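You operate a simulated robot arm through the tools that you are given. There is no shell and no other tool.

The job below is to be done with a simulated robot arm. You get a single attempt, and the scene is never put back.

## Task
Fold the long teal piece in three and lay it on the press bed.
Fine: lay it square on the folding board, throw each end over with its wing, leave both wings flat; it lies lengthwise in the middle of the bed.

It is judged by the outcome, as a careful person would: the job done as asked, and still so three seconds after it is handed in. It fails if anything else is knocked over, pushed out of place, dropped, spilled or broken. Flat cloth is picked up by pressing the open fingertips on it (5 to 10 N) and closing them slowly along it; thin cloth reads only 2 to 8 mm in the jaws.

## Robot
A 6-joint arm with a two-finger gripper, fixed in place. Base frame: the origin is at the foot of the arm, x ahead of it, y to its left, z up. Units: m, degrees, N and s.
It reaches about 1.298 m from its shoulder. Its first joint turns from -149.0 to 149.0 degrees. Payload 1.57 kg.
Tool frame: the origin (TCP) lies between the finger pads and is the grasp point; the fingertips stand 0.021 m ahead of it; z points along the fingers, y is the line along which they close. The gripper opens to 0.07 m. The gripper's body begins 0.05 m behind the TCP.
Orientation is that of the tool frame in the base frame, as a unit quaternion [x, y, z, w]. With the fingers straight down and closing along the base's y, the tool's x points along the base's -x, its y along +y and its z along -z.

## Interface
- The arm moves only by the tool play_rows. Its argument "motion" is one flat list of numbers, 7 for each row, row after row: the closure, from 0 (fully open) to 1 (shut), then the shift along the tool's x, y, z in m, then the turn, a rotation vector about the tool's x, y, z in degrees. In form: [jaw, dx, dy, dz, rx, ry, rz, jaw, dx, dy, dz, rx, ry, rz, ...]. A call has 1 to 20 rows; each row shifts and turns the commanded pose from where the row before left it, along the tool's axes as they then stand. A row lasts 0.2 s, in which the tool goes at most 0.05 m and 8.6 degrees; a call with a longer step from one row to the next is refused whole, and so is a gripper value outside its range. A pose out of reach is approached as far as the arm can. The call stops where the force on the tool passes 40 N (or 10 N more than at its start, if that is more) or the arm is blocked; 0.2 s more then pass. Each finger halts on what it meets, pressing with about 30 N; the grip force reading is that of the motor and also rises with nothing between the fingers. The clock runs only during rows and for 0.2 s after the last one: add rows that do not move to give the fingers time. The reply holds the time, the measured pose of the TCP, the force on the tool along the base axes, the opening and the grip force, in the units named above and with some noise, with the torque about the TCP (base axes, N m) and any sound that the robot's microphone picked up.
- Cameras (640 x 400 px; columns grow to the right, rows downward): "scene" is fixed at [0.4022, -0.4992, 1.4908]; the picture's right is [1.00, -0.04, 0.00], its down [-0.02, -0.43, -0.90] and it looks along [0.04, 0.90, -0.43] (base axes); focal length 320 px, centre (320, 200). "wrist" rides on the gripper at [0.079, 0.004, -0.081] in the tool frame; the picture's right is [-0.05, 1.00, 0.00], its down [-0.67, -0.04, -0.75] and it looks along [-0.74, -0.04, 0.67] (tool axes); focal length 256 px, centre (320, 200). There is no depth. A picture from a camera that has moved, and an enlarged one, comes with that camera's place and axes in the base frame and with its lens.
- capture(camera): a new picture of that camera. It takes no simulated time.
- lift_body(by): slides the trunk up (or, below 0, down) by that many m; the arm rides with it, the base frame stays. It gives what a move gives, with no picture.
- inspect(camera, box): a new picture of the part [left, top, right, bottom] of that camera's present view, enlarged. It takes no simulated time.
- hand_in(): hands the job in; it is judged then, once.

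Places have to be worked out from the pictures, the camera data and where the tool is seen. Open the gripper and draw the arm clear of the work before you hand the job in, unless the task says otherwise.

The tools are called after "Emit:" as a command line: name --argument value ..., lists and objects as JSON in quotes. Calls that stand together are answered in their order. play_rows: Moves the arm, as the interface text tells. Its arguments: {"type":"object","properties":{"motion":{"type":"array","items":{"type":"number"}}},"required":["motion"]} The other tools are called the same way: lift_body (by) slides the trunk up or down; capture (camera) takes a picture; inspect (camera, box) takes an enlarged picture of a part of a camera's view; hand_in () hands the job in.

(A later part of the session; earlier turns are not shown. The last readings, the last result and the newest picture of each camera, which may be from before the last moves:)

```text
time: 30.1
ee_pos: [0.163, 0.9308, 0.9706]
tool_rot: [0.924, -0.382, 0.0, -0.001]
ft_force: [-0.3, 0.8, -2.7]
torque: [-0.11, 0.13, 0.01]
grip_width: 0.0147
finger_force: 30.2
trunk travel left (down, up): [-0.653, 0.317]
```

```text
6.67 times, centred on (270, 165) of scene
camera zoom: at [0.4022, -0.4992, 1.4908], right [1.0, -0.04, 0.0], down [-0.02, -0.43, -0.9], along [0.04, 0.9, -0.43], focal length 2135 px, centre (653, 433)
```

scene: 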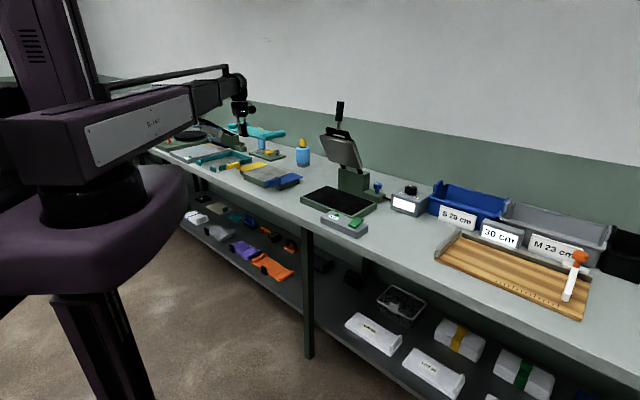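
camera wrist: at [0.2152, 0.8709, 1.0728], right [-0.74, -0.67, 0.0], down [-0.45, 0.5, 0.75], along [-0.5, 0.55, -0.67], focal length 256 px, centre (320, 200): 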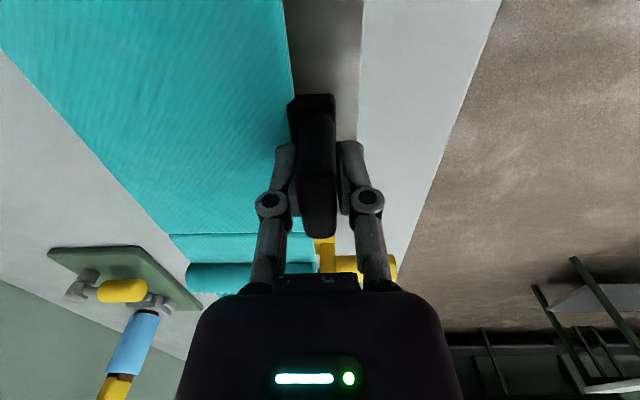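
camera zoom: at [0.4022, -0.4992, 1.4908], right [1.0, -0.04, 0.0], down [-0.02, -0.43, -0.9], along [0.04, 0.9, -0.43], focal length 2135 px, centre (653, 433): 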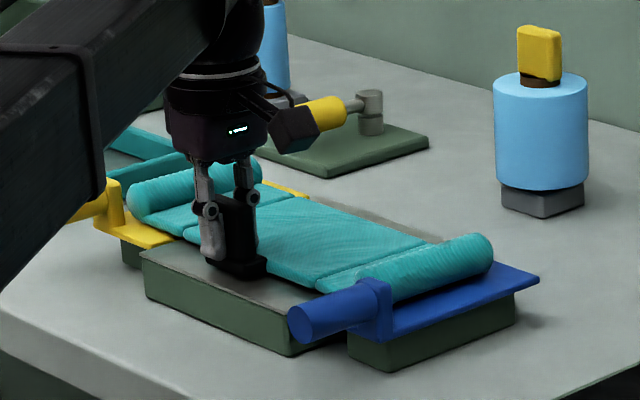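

Still free at TCP z=0.9706. I continue in small steps.

Emit:
lift_body --by -0.003

Emit:
lift_body --by -0.003

Emit:
inspect --camera "scene" --box '[225, 135, 315, 195]'

Emit:
capture --camera "wrist"

```text
time: 30.6
ee_pos: [0.1608, 0.9301, 0.9679]
tool_rot: [0.924, -0.382, 0.0, -0.001]
ft_force: [-0.3, 0.9, 6.3]
torque: [0.02, -0.08, -0.01]
grip_width: 0.0146
finger_force: 30.0
trunk travel left (down, up): [-0.65, 0.32]
```

```text
time: 31.1
ee_pos: [0.1623, 0.9294, 0.9693]
tool_rot: [0.924, -0.382, 0.0, -0.004]
ft_force: [-0.2, -1.0, 25.5]
torque: [0.12, -0.06, 0.04]
grip_width: 0.0146
finger_force: 30.1
trunk travel left (down, up): [-0.647, 0.323]
stopped: the force on the tool passed its limit at 43 N (the readings are from after the stop); the commanded pose is now the measured one
```

```text
6.67 times, centred on (270, 165) of scene
camera zoom: at [0.4022, -0.4992, 1.4908], right [1.0, -0.04, 0.0], down [-0.02, -0.43, -0.9], along [0.04, 0.9, -0.43], focal length 2135 px, centre (653, 433)
```

zoom: 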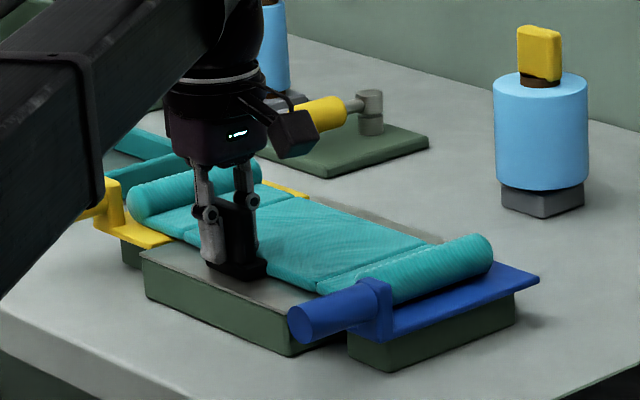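

```text
taken
camera wrist: at [0.215, 0.8702, 1.0488], right [-0.74, -0.67, -0.01], down [-0.45, 0.49, 0.75], along [-0.5, 0.56, -0.66], focal length 256 px, centre (320, 200)
```

wrist: 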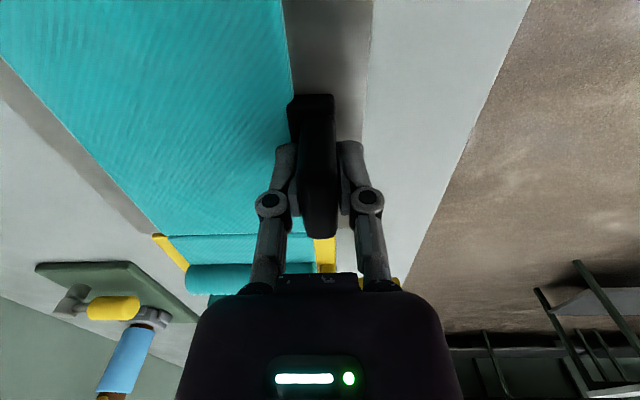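

Contact at TCP z≈0.969 (board top ≈0.9365). In the wrist view the left seam lies right at the yellow wing's inner edge; I check both seams enlarged.

Emit:
inspect --camera "scene" --box '[262, 164, 302, 192]'

Emit:
inspect --camera "scene" --box '[238, 152, 264, 176]'

Emit:
inspect --camera "wrist" --box '[120, 190, 360, 320]'

```text
14.29 times, centred on (282, 178) of scene
camera zoom: at [0.4022, -0.4992, 1.4908], right [1.0, -0.04, 0.0], down [-0.02, -0.43, -0.9], along [0.04, 0.9, -0.43], focal length 4574 px, centre (863, 514)
```

zoom: 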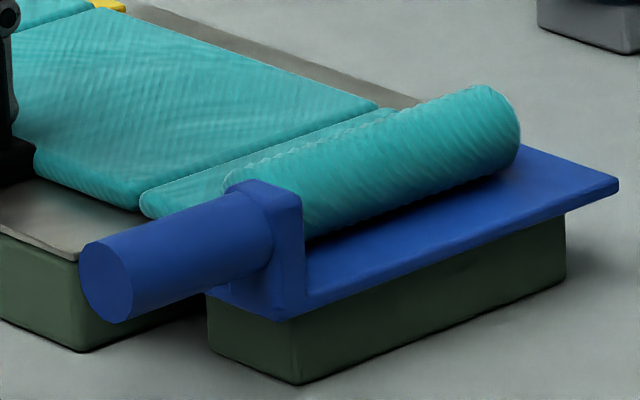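

```text
16.00 times, centred on (251, 164) of scene
camera zoom: at [0.4022, -0.4992, 1.4908], right [1.0, -0.04, 0.0], down [-0.02, -0.43, -0.9], along [0.04, 0.9, -0.43], focal length 5123 px, centre (1424, 776)
```

zoom: 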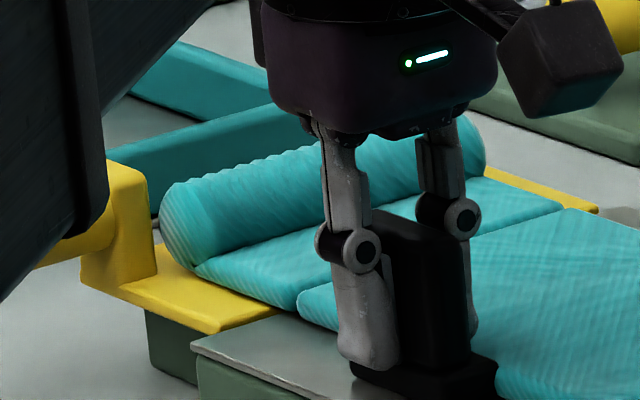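

```text
2.67 times, centred on (240, 255) of wrist
camera zoom: at [0.215, 0.8702, 1.0488], right [-0.74, -0.67, -0.01], down [-0.45, 0.49, 0.75], along [-0.5, 0.56, -0.66], focal length 683 px, centre (533, 53)
```

zoom: 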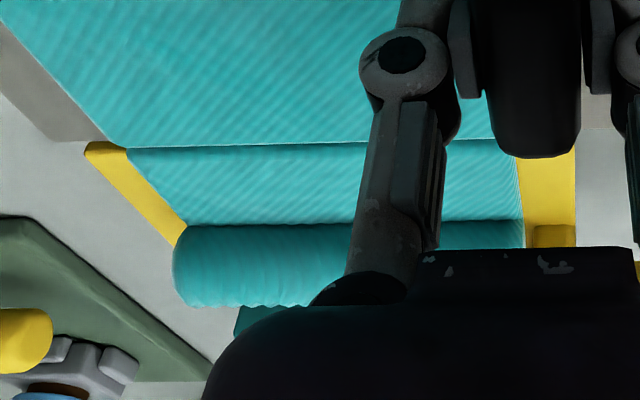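

The piece lies square, the seams on the hinge lines, clear of both lugs. I relieve the pressure by 2 mm, then open the fingers.

Emit:
lift_body --by 0.002

Emit:
play_rows --motion '[0.8, 0, 0, 0, 0, 0, 0, 0.6, 0, 0, 0, 0, 0, 0, 0.4, 0, 0, 0, 0, 0, 0, 0.2, 0, 0, 0, 0, 0, 0, 0, 0, 0, 0, 0, 0, 0, 0, 0, 0, 0, 0, 0, 0, 0, 0, 0, 0, 0, 0]'

Emit:
capture --camera "wrist"

```text
time: 31.6
ee_pos: [0.1637, 0.9311, 0.968]
tool_rot: [0.924, -0.383, 0.0, -0.003]
ft_force: [-0.9, -3.6, 5.3]
torque: [0.2, 0.1, 0.04]
grip_width: 0.0148
finger_force: 29.8
trunk travel left (down, up): [-0.649, 0.321]
```

```text
refused: motion must hold 7 numbers for each row
```

```text
taken
camera wrist: at [0.2153, 0.8716, 1.0489], right [-0.74, -0.67, -0.01], down [-0.45, 0.49, 0.75], along [-0.5, 0.56, -0.67], focal length 256 px, centre (320, 200)
```

wrist: 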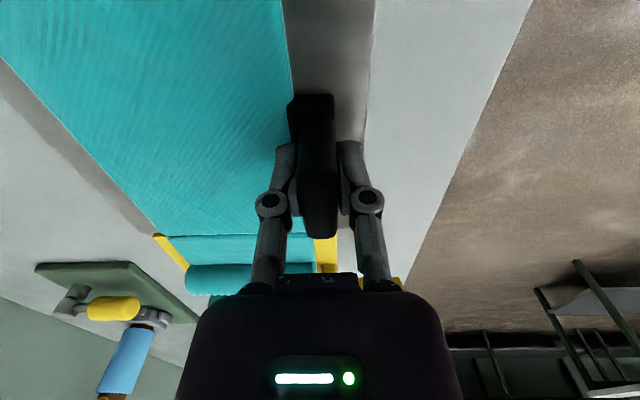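

The list had a wrong count; I resend the opening rows.

Emit:
play_rows --motion '[0.8, 0, 0, 0, 0, 0, 0, 0.6, 0, 0, 0, 0, 0, 0, 0.4, 0, 0, 0, 0, 0, 0, 0.2, 0, 0, 0, 0, 0, 0, 0, 0, 0, 0, 0, 0, 0, 0, 0, 0, 0, 0, 0, 0]'

Emit:
lift_body --by 0.09

Emit:
capture --camera "wrist"

Emit:
inspect --camera "scene" --box '[225, 125, 315, 195]'

```text
time: 33.0
ee_pos: [0.1633, 0.9316, 0.9691]
tool_rot: [0.924, -0.382, 0.0, -0.002]
ft_force: [-0.7, 1.0, -0.6]
torque: [0.01, -0.01, 0.01]
grip_width: 0.07
finger_force: 0.1
trunk travel left (down, up): [-0.649, 0.321]
```

```text
time: 34.3
ee_pos: [0.1619, 0.9324, 1.058]
tool_rot: [0.924, -0.383, 0.0, -0.003]
ft_force: [0.0, -0.5, -0.4]
torque: [0.01, 0.03, -0.01]
grip_width: 0.0698
finger_force: 0.1
trunk travel left (down, up): [-0.739, 0.231]
```

```text
taken
camera wrist: at [0.2155, 0.8726, 1.1383], right [-0.74, -0.67, -0.01], down [-0.45, 0.49, 0.75], along [-0.5, 0.56, -0.67], focal length 256 px, centre (320, 200)
```

wrist: 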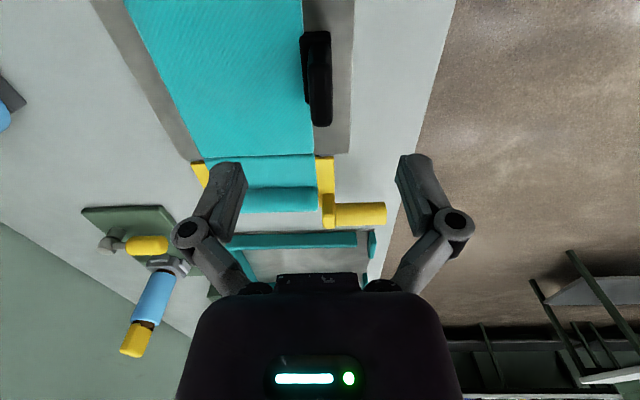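

```text
5.71 times, centred on (270, 160) of scene
camera zoom: at [0.4022, -0.4992, 1.4908], right [1.0, -0.04, 0.0], down [-0.02, -0.43, -0.9], along [0.04, 0.9, -0.43], focal length 1830 px, centre (606, 429)
```

zoom: 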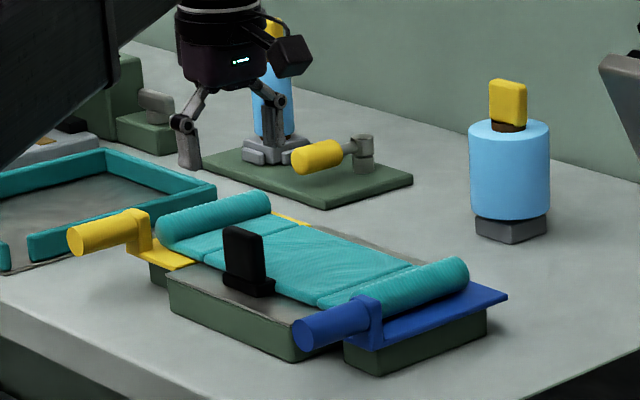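

The piece lies well on the board. Now I go in front of the yellow wing handle (about n=0.73, b=-0.69) and turn the tool so the jaws close across that handle.

Emit:
play_rows --motion '[0, -0.036, 0.025, 0, 0, 0, 0, 0, -0.036, 0.025, 0, 0, 0, 0, 0, -0.036, 0.025, 0, 0, 0, 0, 0, -0.036, 0.025, 0, 0, 0, 0, 0, 0, 0, 0, 0, 0, 7.5, 0, 0, 0, 0, 0, 0, 7.5, 0, 0, 0, 0, 0, 0, 7.5, 0, 0, 0, 0, 0, 0, 7.5, 0, 0, 0, 0, 0, 0, 7.5, 0, 0, 0, 0, 0, 0, 7.5, 0, 0, 0, 0, 0, 0, 7.5, 0, 0, 0, 0, 0, 0, 7.5, 0, 0, 0, 0, 0, 0, 7.5, 0, 0, 0, 0, 0, 0, 7.5, 0, 0, 0, 0, 0, 0, 7.5, 0, 0, 0, 0, 0, 0, 7.5, 0, 0, 0, 0, 0, 0, 0]'

Emit:
capture --camera "wrist"

```text
time: 37.9
ee_pos: [-0.01, 0.9624, 1.0578]
tool_rot: [-0.382, 0.924, 0.001, 0.003]
ft_force: [-0.4, -0.6, -0.7]
torque: [0.0, 0.03, -0.02]
grip_width: 0.0701
finger_force: 0.1
trunk travel left (down, up): [-0.739, 0.231]
```

```text
taken
camera wrist: at [-0.0693, 0.9099, 1.1382], right [-0.67, 0.74, 0.0], down [0.5, 0.44, 0.75], along [0.56, 0.5, -0.66], focal length 256 px, centre (320, 200)
```

wrist: 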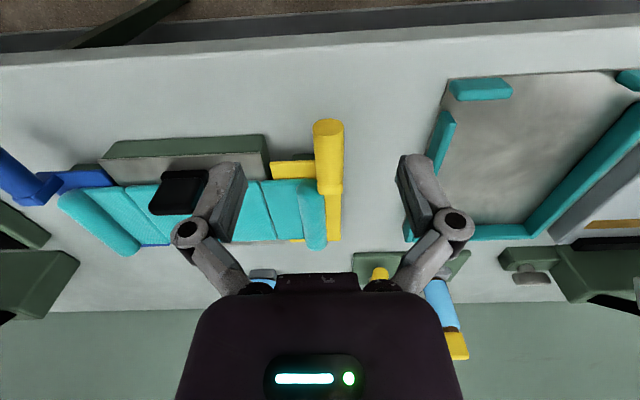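

The yellow handle stands nearly centred ahead. I enlarge it to get its height and centre line.

Emit:
inspect --camera "wrist" --box '[250, 100, 390, 260]'

Emit:
inspect --camera "scene" --box '[215, 140, 275, 190]'

```text
2.50 times, centred on (320, 180) of wrist
camera zoom: at [-0.0693, 0.9099, 1.1382], right [-0.67, 0.74, 0.0], down [0.5, 0.44, 0.75], along [0.56, 0.5, -0.66], focal length 640 px, centre (320, 250)
```

zoom: 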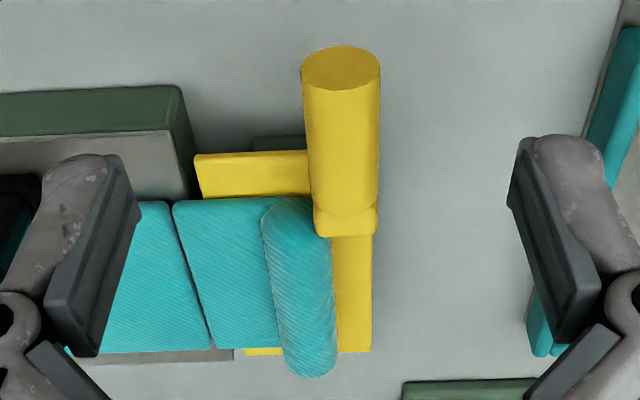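

```text
8.00 times, centred on (245, 165) of scene
camera zoom: at [0.4022, -0.4992, 1.4908], right [1.0, -0.04, 0.0], down [-0.02, -0.43, -0.9], along [0.04, 0.9, -0.43], focal length 2562 px, centre (920, 480)
```

zoom: 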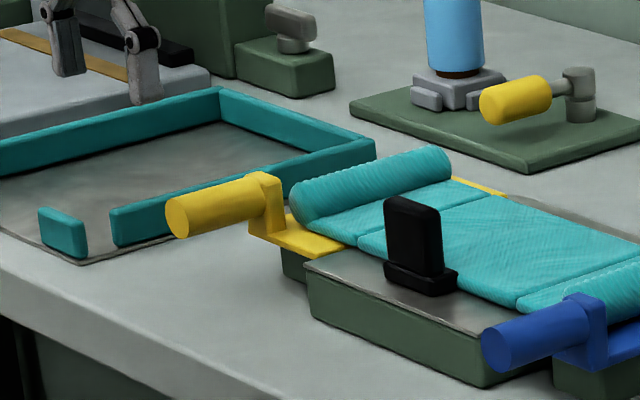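

The yellow handle's axis is at b≈-0.6925, z≈0.96, spanning n≈0.71–0.76, radius 12.5 mm; the hinge is near b≈-0.625. I place the open jaws over its outer end and lower around it.

Emit:
play_rows --motion '[0, -0.0245, 0.0025, 0, 0, 0, 0, 0, -0.0245, 0.0025, 0, 0, 0, 0, 0, 0, 0, 0, 0, 0, 0]'

Emit:
lift_body --by -0.06

Emit:
capture --camera "wrist"

Emit:
inspect --camera "scene" --box '[215, 130, 285, 190]'

```text
time: 38.7
ee_pos: [0.0223, 1.0009, 1.0586]
tool_rot: [-0.383, 0.924, 0.002, 0.002]
ft_force: [0.5, -0.2, -0.6]
torque: [0.0, -0.02, -0.02]
grip_width: 0.0698
finger_force: 0.0
trunk travel left (down, up): [-0.739, 0.231]
```

```text
time: 39.7
ee_pos: [0.0207, 1.0014, 0.9987]
tool_rot: [-0.383, 0.924, 0.001, 0.002]
ft_force: [-0.4, 0.0, -0.1]
torque: [0.0, 0.01, 0.01]
grip_width: 0.0699
finger_force: 0.1
trunk travel left (down, up): [-0.679, 0.291]
```

```text
taken
camera wrist: at [-0.0384, 0.9481, 1.0784], right [-0.67, 0.74, 0.0], down [0.49, 0.44, 0.75], along [0.56, 0.5, -0.66], focal length 256 px, centre (320, 200)
```

wrist: 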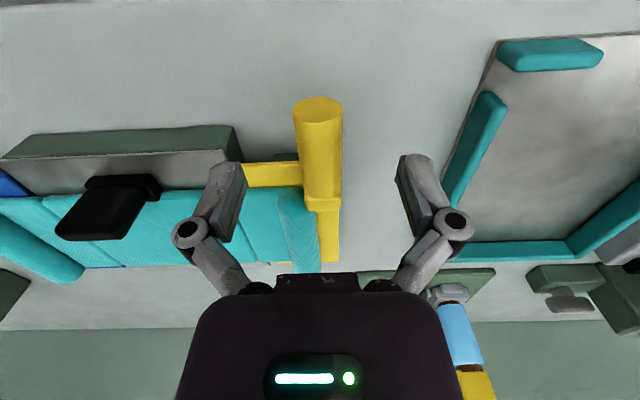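

```text
6.67 times, centred on (250, 160) of scene
camera zoom: at [0.4022, -0.4992, 1.4908], right [1.0, -0.04, 0.0], down [-0.02, -0.43, -0.9], along [0.04, 0.9, -0.43], focal length 2135 px, centre (787, 467)
```

zoom: 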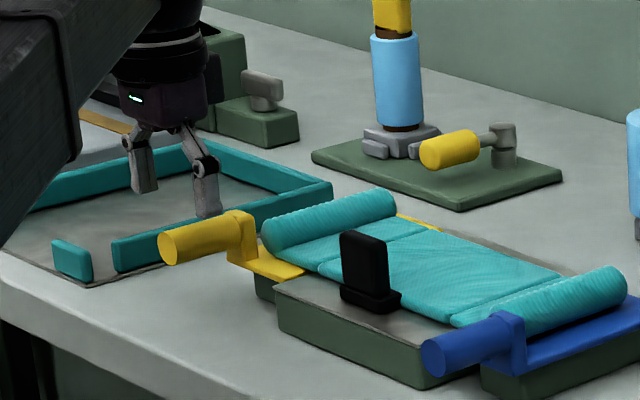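

The handle is centred between the jaws. I lower to z≈0.962 and close on it.

Emit:
lift_body --by -0.036

Emit:
play_rows --motion '[0.3, 0, 0, 0, 0, 0, 0, 0.5, 0, 0, 0, 0, 0, 0, 0.6, 0, 0, 0, 0, 0, 0, 0.7, 0, 0, 0, 0, 0, 0, 0.8, 0, 0, 0, 0, 0, 0, 1, 0, 0, 0, 0, 0, 0]'

Emit:
capture --camera "wrist"

```text
time: 40.5
ee_pos: [0.0211, 1.0012, 0.9625]
tool_rot: [-0.382, 0.924, 0.001, 0.002]
ft_force: [-0.4, -0.3, 0.5]
torque: [-0.01, 0.02, 0.04]
grip_width: 0.07
finger_force: 0.1
trunk travel left (down, up): [-0.643, 0.327]
```

```text
time: 41.9
ee_pos: [0.0216, 1.0016, 0.9619]
tool_rot: [-0.383, 0.924, 0.001, 0.002]
ft_force: [3.1, -6.0, -2.7]
torque: [-0.02, -0.03, 0.0]
grip_width: 0.0247
finger_force: 32.4
trunk travel left (down, up): [-0.643, 0.327]
```

```text
taken
camera wrist: at [-0.0379, 0.9478, 1.0424], right [-0.67, 0.74, 0.0], down [0.49, 0.44, 0.75], along [0.56, 0.5, -0.66], focal length 256 px, centre (320, 200)
```

wrist: 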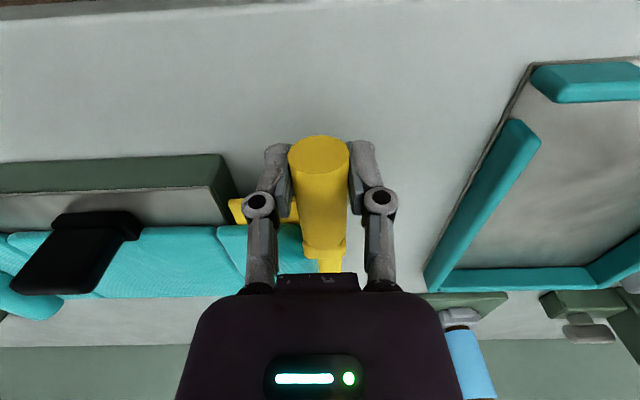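

Handle gripped (24.7 mm). I begin swinging the wing up along its arc, alternating small trunk lifts with small sideways moves, and watch the forces.

Emit:
lift_body --by 0.005

Emit:
play_rows --motion '[1, 0, -0.003, 0, 0, 0, 0]'

Emit:
lift_body --by 0.006

Emit:
play_rows --motion '[1, 0, -0.003, 0, 0, 0, 0]'

Emit:
inspect --camera "scene" --box '[215, 130, 285, 190]'

```text
time: 42.4
ee_pos: [0.0226, 1.0004, 0.9685]
tool_rot: [-0.382, 0.924, 0.001, 0.002]
ft_force: [10.0, -18.1, -10.1]
torque: [-0.31, 0.15, -0.03]
grip_width: 0.0247
finger_force: 32.6
trunk travel left (down, up): [-0.648, 0.322]
```

```text
time: 42.8
ee_pos: [0.0236, 0.9996, 0.9673]
tool_rot: [-0.382, 0.924, 0.002, 0.002]
ft_force: [3.5, -12.4, -4.2]
torque: [-0.61, 0.43, -0.09]
grip_width: 0.0246
finger_force: 31.8
trunk travel left (down, up): [-0.648, 0.322]
```

```text
time: 43.4
ee_pos: [0.0245, 0.9981, 0.9741]
tool_rot: [-0.382, 0.924, 0.0, 0.001]
ft_force: [10.3, -23.6, -13.1]
torque: [-0.14, -0.19, -0.08]
grip_width: 0.0251
finger_force: 31.9
trunk travel left (down, up): [-0.654, 0.316]
```

```text
time: 43.8
ee_pos: [0.0245, 0.9986, 0.9733]
tool_rot: [-0.383, 0.924, 0.002, 0.002]
ft_force: [2.6, -12.3, -4.3]
torque: [-0.65, 0.36, -0.13]
grip_width: 0.0248
finger_force: 32.1
trunk travel left (down, up): [-0.654, 0.316]
```

```text
6.67 times, centred on (250, 160) of scene
camera zoom: at [0.4022, -0.4992, 1.4908], right [1.0, -0.04, 0.0], down [-0.02, -0.43, -0.9], along [0.04, 0.9, -0.43], focal length 2135 px, centre (787, 467)
```

zoom: 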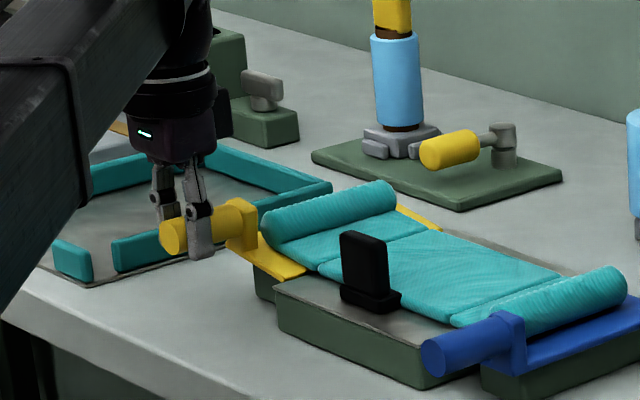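

The wing and the cloth's end rise together; the force shows it wants a bit more inward travel. I continue with slightly larger sideways steps.

Emit:
play_rows --motion '[1, 0, -0.003, 0, 0, 0, 0]'

Emit:
lift_body --by 0.006

Emit:
play_rows --motion '[1, 0, -0.0045, 0, 0, 0, 0]'

Emit:
lift_body --by 0.006

Emit:
play_rows --motion '[1, 0, -0.005, 0, 0, 0, 0]'

Emit:
lift_body --by 0.006

Emit:
play_rows --motion '[1, 0, -0.006, 0, 0, 0, 0]'

Emit:
inspect --camera "scene" --box '[215, 130, 285, 190]'

```text
time: 44.2
ee_pos: [0.0257, 0.998, 0.9731]
tool_rot: [-0.384, 0.923, 0.005, 0.002]
ft_force: [-6.7, 7.3, 7.5]
torque: [-0.38, 0.28, -0.01]
grip_width: 0.0248
finger_force: 32.5
trunk travel left (down, up): [-0.654, 0.316]
```

```text
time: 44.7
ee_pos: [0.0268, 0.9956, 0.9798]
tool_rot: [-0.383, 0.924, 0.002, 0.002]
ft_force: [-3.2, 5.7, 5.5]
torque: [-0.21, 0.03, 0.0]
grip_width: 0.0249
finger_force: 32.0
trunk travel left (down, up): [-0.66, 0.31]
```

```text
time: 45.1
ee_pos: [0.026, 0.9958, 0.9793]
tool_rot: [-0.383, 0.924, 0.005, 0.003]
ft_force: [-13.5, 27.7, 17.1]
torque: [0.11, 0.29, -0.08]
grip_width: 0.0252
finger_force: 32.7
trunk travel left (down, up): [-0.66, 0.31]
```

```text
time: 45.7
ee_pos: [0.0301, 0.9924, 0.9853]
tool_rot: [-0.383, 0.924, 0.002, 0.003]
ft_force: [-3.8, 13.0, 10.0]
torque: [0.02, -0.01, 0.02]
grip_width: 0.0247
finger_force: 32.0
trunk travel left (down, up): [-0.666, 0.304]
```

```text
time: 46.1
ee_pos: [0.0298, 0.9924, 0.9846]
tool_rot: [-0.383, 0.924, 0.004, 0.003]
ft_force: [-13.3, 27.1, 18.7]
torque: [0.31, 0.14, 0.03]
grip_width: 0.025
finger_force: 32.4
trunk travel left (down, up): [-0.666, 0.304]
```

```text
time: 46.6
ee_pos: [0.0349, 0.9873, 0.9899]
tool_rot: [-0.383, 0.924, 0.0, 0.002]
ft_force: [0.9, -3.2, -4.7]
torque: [0.19, -0.28, 0.0]
grip_width: 0.0246
finger_force: 32.0
trunk travel left (down, up): [-0.672, 0.298]
```

```text
time: 47.0
ee_pos: [0.0348, 0.9875, 0.992]
tool_rot: [-0.384, 0.923, 0.003, 0.002]
ft_force: [-8.3, 15.0, 12.9]
torque: [0.03, 0.41, 0.08]
grip_width: 0.025
finger_force: 32.3
trunk travel left (down, up): [-0.672, 0.298]
```

```text
6.67 times, centred on (250, 160) of scene
camera zoom: at [0.4022, -0.4992, 1.4908], right [1.0, -0.04, 0.0], down [-0.02, -0.43, -0.9], along [0.04, 0.9, -0.43], focal length 2135 px, centre (787, 467)
```

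zoom: 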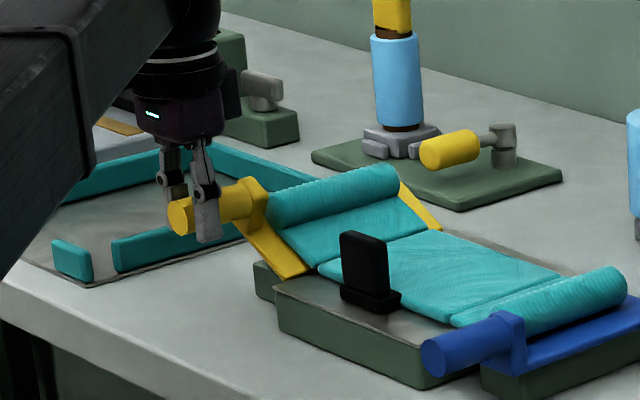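

The motion follows the arc (wing about 30° up, cloth end riding on it). I continue toward the vertical.

Emit:
lift_body --by 0.007

Emit:
play_rows --motion '[1, 0, -0.007, 0, 0, 0, 0]'

Emit:
lift_body --by 0.006

Emit:
play_rows --motion '[1, 0, -0.008, 0, 0, 0, 0]'

Emit:
inspect --camera "scene" --box '[215, 130, 285, 190]'

```text
time: 47.6
ee_pos: [0.0393, 0.9833, 0.9977]
tool_rot: [-0.382, 0.924, -0.001, 0.001]
ft_force: [4.9, -19.2, -25.6]
torque: [-0.18, 0.1, -0.14]
grip_width: 0.0249
finger_force: 32.3
trunk travel left (down, up): [-0.679, 0.291]
```

```text
time: 48.0
ee_pos: [0.0412, 0.9806, 0.9979]
tool_rot: [-0.383, 0.924, 0.004, 0.002]
ft_force: [-7.6, -0.8, -1.1]
torque: [0.02, 0.41, 0.07]
grip_width: 0.0249
finger_force: 32.3
trunk travel left (down, up): [-0.679, 0.291]
```

```text
time: 48.5
ee_pos: [0.0453, 0.9792, 1.0035]
tool_rot: [-0.383, 0.924, 0.001, 0.002]
ft_force: [1.0, -16.4, -23.7]
torque: [-0.29, 0.17, -0.11]
grip_width: 0.0251
finger_force: 32.3
trunk travel left (down, up): [-0.685, 0.285]
```

```text
time: 49.0
ee_pos: [0.0477, 0.9765, 1.0052]
tool_rot: [-0.383, 0.924, 0.005, 0.002]
ft_force: [-7.1, 6.0, 9.2]
torque: [0.46, -0.02, 0.02]
grip_width: 0.0255
finger_force: 32.2
trunk travel left (down, up): [-0.685, 0.285]
```

```text
6.67 times, centred on (250, 160) of scene
camera zoom: at [0.4022, -0.4992, 1.4908], right [1.0, -0.04, 0.0], down [-0.02, -0.43, -0.9], along [0.04, 0.9, -0.43], focal length 2135 px, centre (787, 467)
```

zoom: 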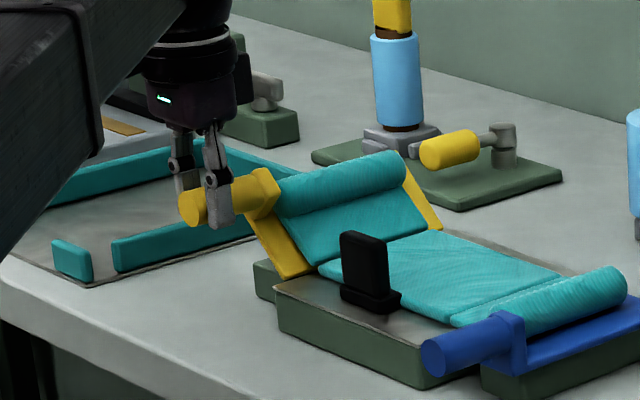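

The arc radius fits about 0.082 m. I notice the lug could meet the cloth's fin once the wing passes ~110°, so I go on to about 80° first and then look closely.

Emit:
lift_body --by 0.004

Emit:
play_rows --motion '[1, 0, -0.006, 0, 0, 0, 0, 1, 0, -0.005, 0, 0, 0, 0]'

Emit:
lift_body --by 0.004

Emit:
play_rows --motion '[1, 0, -0.007, 0, 0, 0, 0, 1, 0, -0.006, 0, 0, 0, 0]'

Emit:
inspect --camera "scene" --box '[215, 130, 285, 190]'

Emit:
capture --camera "wrist"

```text
time: 49.5
ee_pos: [0.0494, 0.9742, 1.0073]
tool_rot: [-0.383, 0.924, 0.001, 0.003]
ft_force: [0.8, -8.7, -17.4]
torque: [-0.09, 0.04, 0.08]
grip_width: 0.0249
finger_force: 32.3
trunk travel left (down, up): [-0.689, 0.281]
```

```text
time: 50.1
ee_pos: [0.0559, 0.9664, 1.0085]
tool_rot: [-0.383, 0.924, 0.003, 0.003]
ft_force: [-0.1, 9.0, 11.3]
torque: [0.2, 0.11, 0.03]
grip_width: 0.0251
finger_force: 31.8
trunk travel left (down, up): [-0.689, 0.281]
```

```text
time: 50.6
ee_pos: [0.0571, 0.966, 1.0087]
tool_rot: [-0.383, 0.924, 0.0, 0.001]
ft_force: [0.8, -8.0, -27.2]
torque: [-0.15, 0.06, -0.03]
grip_width: 0.0251
finger_force: 31.6
trunk travel left (down, up): [-0.693, 0.277]
```

```text
time: 51.2
ee_pos: [0.0644, 0.9583, 1.0124]
tool_rot: [-0.383, 0.924, 0.004, 0.002]
ft_force: [-0.4, 7.6, 3.8]
torque: [0.44, 0.06, 0.03]
grip_width: 0.0252
finger_force: 31.8
trunk travel left (down, up): [-0.693, 0.277]
```

```text
6.67 times, centred on (250, 160) of scene
camera zoom: at [0.4022, -0.4992, 1.4908], right [1.0, -0.04, 0.0], down [-0.02, -0.43, -0.9], along [0.04, 0.9, -0.43], focal length 2135 px, centre (787, 467)
```

zoom: 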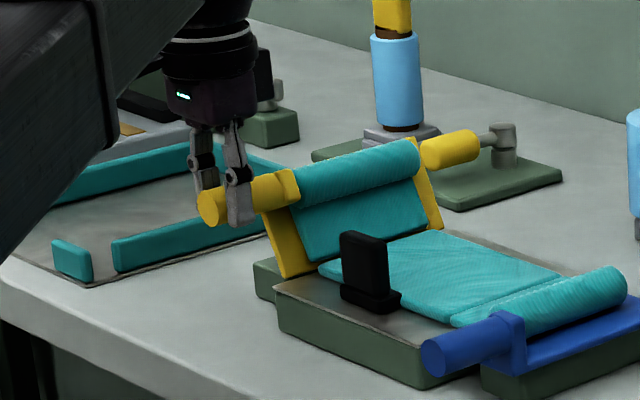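

```text
taken
camera wrist: at [0.0056, 0.9048, 1.0921], right [-0.67, 0.74, 0.0], down [0.49, 0.44, 0.75], along [0.56, 0.5, -0.66], focal length 256 px, centre (320, 200)
```

wrist: 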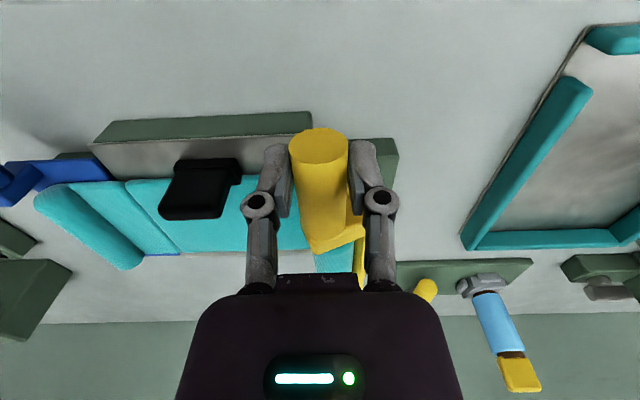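

The wing is about 60–70° up. I continue over the top, horizontally first.

Emit:
play_rows --motion '[1, 0, -0.007, 0, 0, 0, 0, 1, 0, -0.007, 0, 0, 0, 0]'

Emit:
play_rows --motion '[1, 0, -0.007, 0, 0, 0, 0, 1, 0, -0.007, 0, 0, 0, 0]'

Emit:
inspect --camera "scene" --box '[215, 130, 285, 190]'

Emit:
capture --camera "wrist"

```text
time: 51.8
ee_pos: [0.0748, 0.9469, 1.0114]
tool_rot: [-0.383, 0.924, 0.002, 0.002]
ft_force: [-1.1, 4.5, -1.3]
torque: [0.33, 0.16, -0.02]
grip_width: 0.0251
finger_force: 31.3
trunk travel left (down, up): [-0.693, 0.277]
```

```text
time: 52.4
ee_pos: [0.0855, 0.9386, 1.0099]
tool_rot: [-0.384, 0.923, 0.002, 0.001]
ft_force: [-8.1, 4.2, -13.9]
torque: [0.29, 0.01, 0.05]
grip_width: 0.025
finger_force: 32.1
trunk travel left (down, up): [-0.693, 0.277]
```

```text
6.67 times, centred on (250, 160) of scene
camera zoom: at [0.4022, -0.4992, 1.4908], right [1.0, -0.04, 0.0], down [-0.02, -0.43, -0.9], along [0.04, 0.9, -0.43], focal length 2135 px, centre (787, 467)
```

zoom: 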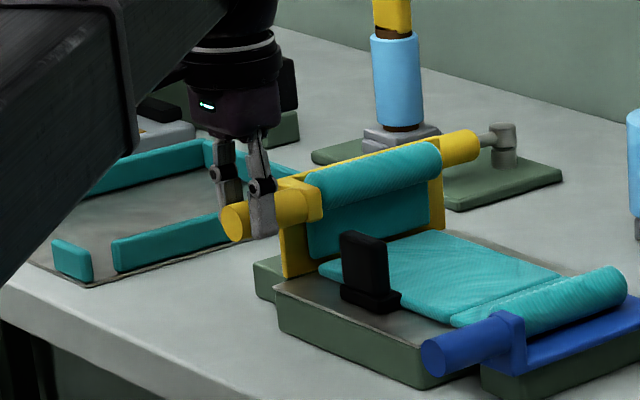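

```text
taken
camera wrist: at [0.0253, 0.885, 1.0906], right [-0.67, 0.74, 0.0], down [0.49, 0.44, 0.75], along [0.55, 0.5, -0.66], focal length 256 px, centre (320, 200)
```

wrist: 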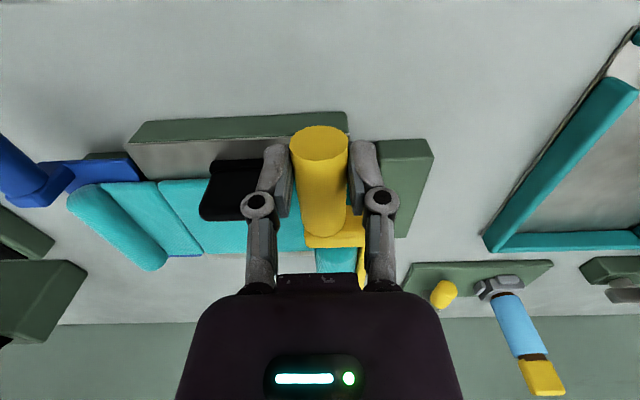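

The wing is about vertical. The fin stands where the lug would land, so I go only to about 105° and see if the end falls over by itself.

Emit:
play_rows --motion '[1, 0, -0.004, 0, 0, 0, 0, 1, 0, -0.004, 0, 0, 0, 0]'

Emit:
lift_body --by -0.004

Emit:
play_rows --motion '[1, 0, -0.004, 0, 0, 0, 0, 1, 0, -0.003, 0, 0, 0, 0]'

Emit:
inspect --camera "scene" --box '[225, 135, 285, 190]'

Emit:
inspect --camera "wrist" --box '[160, 100, 440, 290]'

```text
time: 53.0
ee_pos: [0.0895, 0.9341, 1.0097]
tool_rot: [-0.383, 0.924, 0.0, 0.0]
ft_force: [-14.6, 4.5, -26.7]
torque: [-0.07, 0.23, 0.06]
grip_width: 0.0253
finger_force: 32.4
trunk travel left (down, up): [-0.693, 0.277]
```

```text
time: 53.5
ee_pos: [0.0921, 0.9319, 1.0067]
tool_rot: [-0.382, 0.924, 0.002, 0.003]
ft_force: [-5.4, 1.0, -1.4]
torque: [0.01, 0.35, -0.01]
grip_width: 0.0254
finger_force: 31.6
trunk travel left (down, up): [-0.689, 0.281]
```

```text
time: 54.1
ee_pos: [0.096, 0.9291, 1.0068]
tool_rot: [-0.383, 0.924, 0.002, 0.002]
ft_force: [-10.2, 6.1, -13.1]
torque: [0.63, -0.17, 0.03]
grip_width: 0.0254
finger_force: 31.9
trunk travel left (down, up): [-0.689, 0.281]
```

```text
7.27 times, centred on (255, 162) of scene
camera zoom: at [0.4022, -0.4992, 1.4908], right [1.0, -0.04, 0.0], down [-0.02, -0.43, -0.9], along [0.04, 0.9, -0.43], focal length 2329 px, centre (793, 473)
```

zoom: 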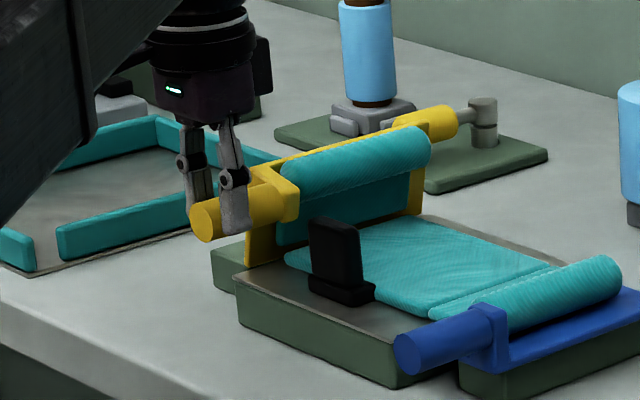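

```text
2.11 times, centred on (300, 195) of wrist
camera zoom: at [0.035, 0.8753, 1.0865], right [-0.67, 0.74, 0.0], down [0.49, 0.44, 0.75], along [0.56, 0.5, -0.66], focal length 539 px, centre (362, 210)
```

zoom: 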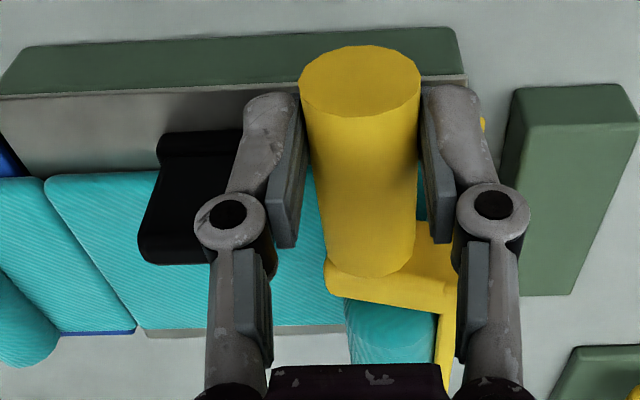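

At about 100° the end still leans on the wing. I go a little further, lowering as the arc falls.

Emit:
lift_body --by -0.005

Emit:
play_rows --motion '[1, 0, -0.004, 0, 0, 0, 0, 1, 0, 0, 0, 0, 0, 0, 1, 0, 0, 0, 0, 0, 0]'

Emit:
inspect --camera "scene" --box '[225, 135, 285, 190]'

Emit:
inspect --camera "wrist" --box '[160, 100, 440, 290]'

```text
time: 54.7
ee_pos: [0.0976, 0.9265, 1.0037]
tool_rot: [-0.383, 0.924, 0.001, 0.002]
ft_force: [1.9, -0.2, 1.6]
torque: [0.08, -0.22, -0.05]
grip_width: 0.0255
finger_force: 32.1
trunk travel left (down, up): [-0.684, 0.286]
```

```text
time: 55.5
ee_pos: [0.0994, 0.9257, 1.0033]
tool_rot: [-0.383, 0.924, 0.002, 0.002]
ft_force: [-4.9, 6.6, -1.7]
torque: [0.5, 0.13, 0.05]
grip_width: 0.0251
finger_force: 32.0
trunk travel left (down, up): [-0.684, 0.286]
```

```text
7.27 times, centred on (255, 162) of scene
camera zoom: at [0.4022, -0.4992, 1.4908], right [1.0, -0.04, 0.0], down [-0.02, -0.43, -0.9], along [0.04, 0.9, -0.43], focal length 2329 px, centre (793, 473)
```

zoom: 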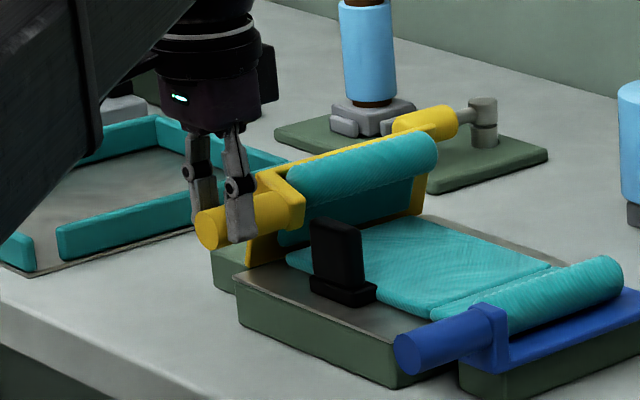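

```text
2.11 times, centred on (300, 195) of wrist
camera zoom: at [0.0387, 0.8715, 1.0826], right [-0.67, 0.74, 0.0], down [0.49, 0.44, 0.75], along [0.56, 0.5, -0.66], focal length 539 px, centre (362, 210)
```

zoom: 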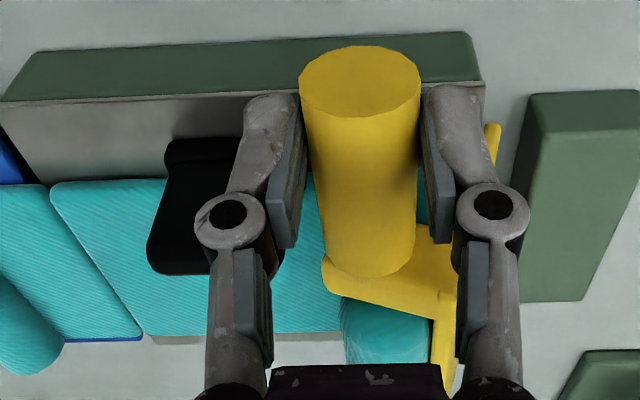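

There is still a visible gap between lug and fin. I go on in two small steps.

Emit:
lift_body --by -0.005

Emit:
play_rows --motion '[1, 0, -0.004, 0, 0, 0, 0, 1, 0, -0.001, 0, 0, 0, 0, 1, 0, 0, 0, 0, 0, 0]'

Emit:
inspect --camera "scene" --box '[225, 135, 285, 190]'

Emit:
inspect --camera "scene" --box '[240, 150, 268, 180]'

Emit:
inspect --camera "wrist" --box '[160, 100, 440, 290]'

```text
time: 56.0
ee_pos: [0.1008, 0.9223, 0.9985]
tool_rot: [-0.383, 0.924, 0.001, 0.002]
ft_force: [4.5, -2.4, 2.9]
torque: [-0.08, -0.19, -0.07]
grip_width: 0.0254
finger_force: 32.4
trunk travel left (down, up): [-0.679, 0.291]
```

```text
time: 56.8
ee_pos: [0.1011, 0.9208, 0.9974]
tool_rot: [-0.384, 0.923, 0.002, 0.002]
ft_force: [-8.6, 2.6, -2.5]
torque: [0.33, 0.16, 0.07]
grip_width: 0.0254
finger_force: 31.8
trunk travel left (down, up): [-0.679, 0.291]
```

```text
7.27 times, centred on (255, 162) of scene
camera zoom: at [0.4022, -0.4992, 1.4908], right [1.0, -0.04, 0.0], down [-0.02, -0.43, -0.9], along [0.04, 0.9, -0.43], focal length 2329 px, centre (793, 473)
```

zoom: 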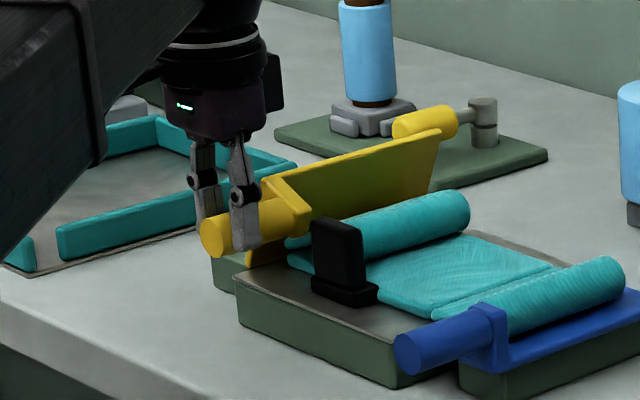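

```text
13.33 times, centred on (254, 165) of scene
camera zoom: at [0.4022, -0.4992, 1.4908], right [1.0, -0.04, 0.0], down [-0.02, -0.43, -0.9], along [0.04, 0.9, -0.43], focal length 4269 px, centre (1200, 667)
```

zoom: 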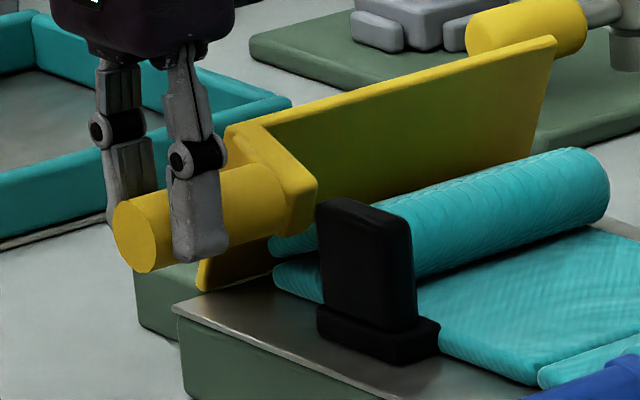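

```text
2.11 times, centred on (300, 195) of wrist
camera zoom: at [0.042, 0.8683, 1.0778], right [-0.67, 0.74, 0.0], down [0.49, 0.44, 0.75], along [0.55, 0.5, -0.66], focal length 539 px, centre (362, 210)
```

zoom: 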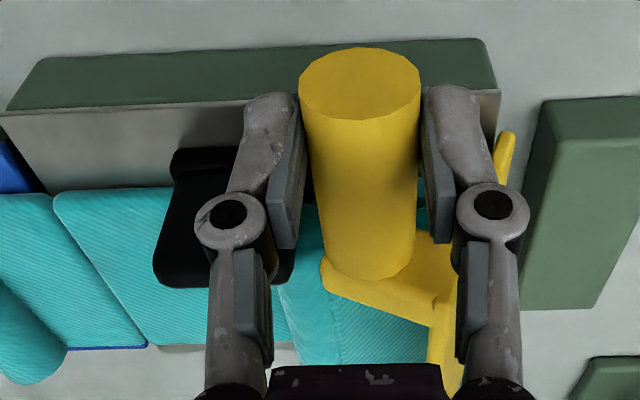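

The teal end has fallen over onto the middle panel. Now I bring the yellow wing back along the same arc in reverse.

Emit:
play_rows --motion '[1, 0, 0.004, 0, 0, 0, 0]'

Emit:
lift_body --by 0.006

Emit:
play_rows --motion '[1, 0, 0.005, 0, 0, 0, 0]'

Emit:
lift_body --by 0.006

Emit:
play_rows --motion '[1, 0, 0.005, 0, 0, 0, 0, 1, 0, 0.005, 0, 0, 0, 0]'

Emit:
inspect --camera "scene" --box '[225, 135, 285, 190]'

```text
time: 57.2
ee_pos: [0.1002, 0.9225, 0.9983]
tool_rot: [-0.382, 0.924, -0.001, 0.001]
ft_force: [-2.1, -7.3, -3.4]
torque: [-0.33, -0.17, -0.08]
grip_width: 0.0253
finger_force: 32.4
trunk travel left (down, up): [-0.679, 0.291]
```

```text
time: 57.8
ee_pos: [0.0983, 0.9253, 1.0024]
tool_rot: [-0.383, 0.924, 0.003, 0.002]
ft_force: [-11.9, 0.1, -9.4]
torque: [-0.21, 0.52, -0.04]
grip_width: 0.0255
finger_force: 32.2
trunk travel left (down, up): [-0.685, 0.285]
```

```text
time: 58.2
ee_pos: [0.0981, 0.9265, 1.0035]
tool_rot: [-0.383, 0.924, 0.001, 0.002]
ft_force: [-6.7, -10.7, -5.1]
torque: [-0.5, 0.08, -0.07]
grip_width: 0.0254
finger_force: 32.0
trunk travel left (down, up): [-0.685, 0.285]
```

```text
time: 58.7
ee_pos: [0.0935, 0.9294, 1.008]
tool_rot: [-0.383, 0.924, 0.003, 0.002]
ft_force: [-17.6, -1.5, -16.1]
torque: [-0.22, 0.66, 0.0]
grip_width: 0.0256
finger_force: 31.8
trunk travel left (down, up): [-0.691, 0.279]
```

```text
time: 59.3
ee_pos: [0.0918, 0.9341, 1.0121]
tool_rot: [-0.383, 0.924, 0.001, 0.003]
ft_force: [-4.7, -14.1, 2.2]
torque: [-0.59, 0.09, 0.0]
grip_width: 0.0257
finger_force: 32.3
trunk travel left (down, up): [-0.691, 0.279]
```

```text
7.27 times, centred on (255, 162) of scene
camera zoom: at [0.4022, -0.4992, 1.4908], right [1.0, -0.04, 0.0], down [-0.02, -0.43, -0.9], along [0.04, 0.9, -0.43], focal length 2329 px, centre (793, 473)
```

zoom: 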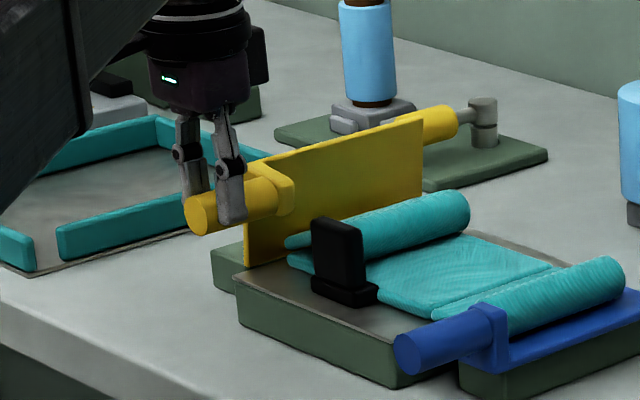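

The end stays folded and the wing is back near vertical. I continue over the top to the left.

Emit:
play_rows --motion '[1, 0, 0.006, 0, 0, 0, 0, 1, 0, 0.006, 0, 0, 0, 0]'

Emit:
lift_body --by 0.002

Emit:
play_rows --motion '[1, 0, 0.007, 0, 0, 0, 0, 1, 0, 0.007, 0, 0, 0, 0]'

Emit:
play_rows --motion '[1, 0, 0.007, 0, 0, 0, 0, 1, 0, 0.005, 0, 0, 0, 0]'

Emit:
lift_body --by -0.005

Emit:
play_rows --motion '[1, 0, 0.006, 0, 0, 0, 0, 1, 0, 0.005, 0, 0, 0, 0]'

Emit:
inspect --camera "scene" --box '[215, 130, 285, 190]'

```text
time: 59.9
ee_pos: [0.0826, 0.942, 1.013]
tool_rot: [-0.382, 0.924, 0.003, 0.003]
ft_force: [3.4, -5.4, 21.8]
torque: [-0.03, -0.15, -0.03]
grip_width: 0.0257
finger_force: 31.9
trunk travel left (down, up): [-0.691, 0.279]
```

```text
time: 60.4
ee_pos: [0.0824, 0.9434, 1.0129]
tool_rot: [-0.383, 0.924, 0.003, 0.002]
ft_force: [4.2, -2.5, 7.0]
torque: [0.16, -0.48, 0.02]
grip_width: 0.0252
finger_force: 31.3
trunk travel left (down, up): [-0.693, 0.277]
```

```text
time: 61.0
ee_pos: [0.0727, 0.9536, 1.0138]
tool_rot: [-0.382, 0.924, 0.002, 0.002]
ft_force: [1.8, -1.5, 4.2]
torque: [0.07, -0.42, -0.06]
grip_width: 0.0252
finger_force: 32.1
trunk travel left (down, up): [-0.693, 0.277]
```

```text
time: 61.6
ee_pos: [0.064, 0.9602, 1.0128]
tool_rot: [-0.383, 0.924, 0.002, 0.002]
ft_force: [4.0, -4.2, 1.0]
torque: [-0.3, -0.25, -0.02]
grip_width: 0.0252
finger_force: 31.5
trunk travel left (down, up): [-0.693, 0.277]
```

```text
time: 62.2
ee_pos: [0.0632, 0.9619, 1.0083]
tool_rot: [-0.383, 0.924, 0.003, 0.002]
ft_force: [0.4, 5.4, 17.5]
torque: [0.28, -0.09, 0.04]
grip_width: 0.025
finger_force: 31.9
trunk travel left (down, up): [-0.688, 0.282]
```

```text
time: 62.8
ee_pos: [0.0557, 0.9695, 1.0062]
tool_rot: [-0.383, 0.924, 0.001, 0.002]
ft_force: [-1.4, -9.6, -9.7]
torque: [-0.25, -0.09, -0.13]
grip_width: 0.0249
finger_force: 31.7
trunk travel left (down, up): [-0.688, 0.282]
```

```text
6.67 times, centred on (250, 160) of scene
camera zoom: at [0.4022, -0.4992, 1.4908], right [1.0, -0.04, 0.0], down [-0.02, -0.43, -0.9], along [0.04, 0.9, -0.43], focal length 2135 px, centre (787, 467)
```

zoom: 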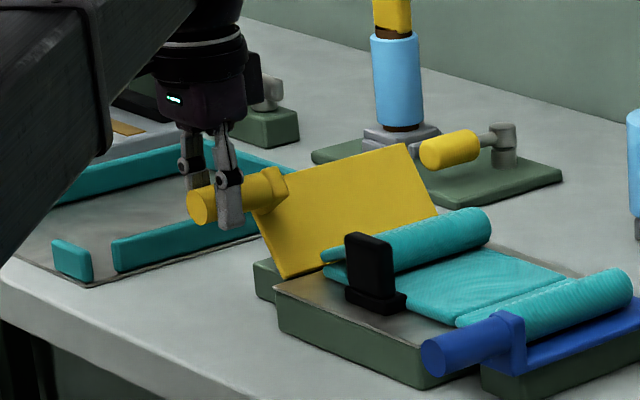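

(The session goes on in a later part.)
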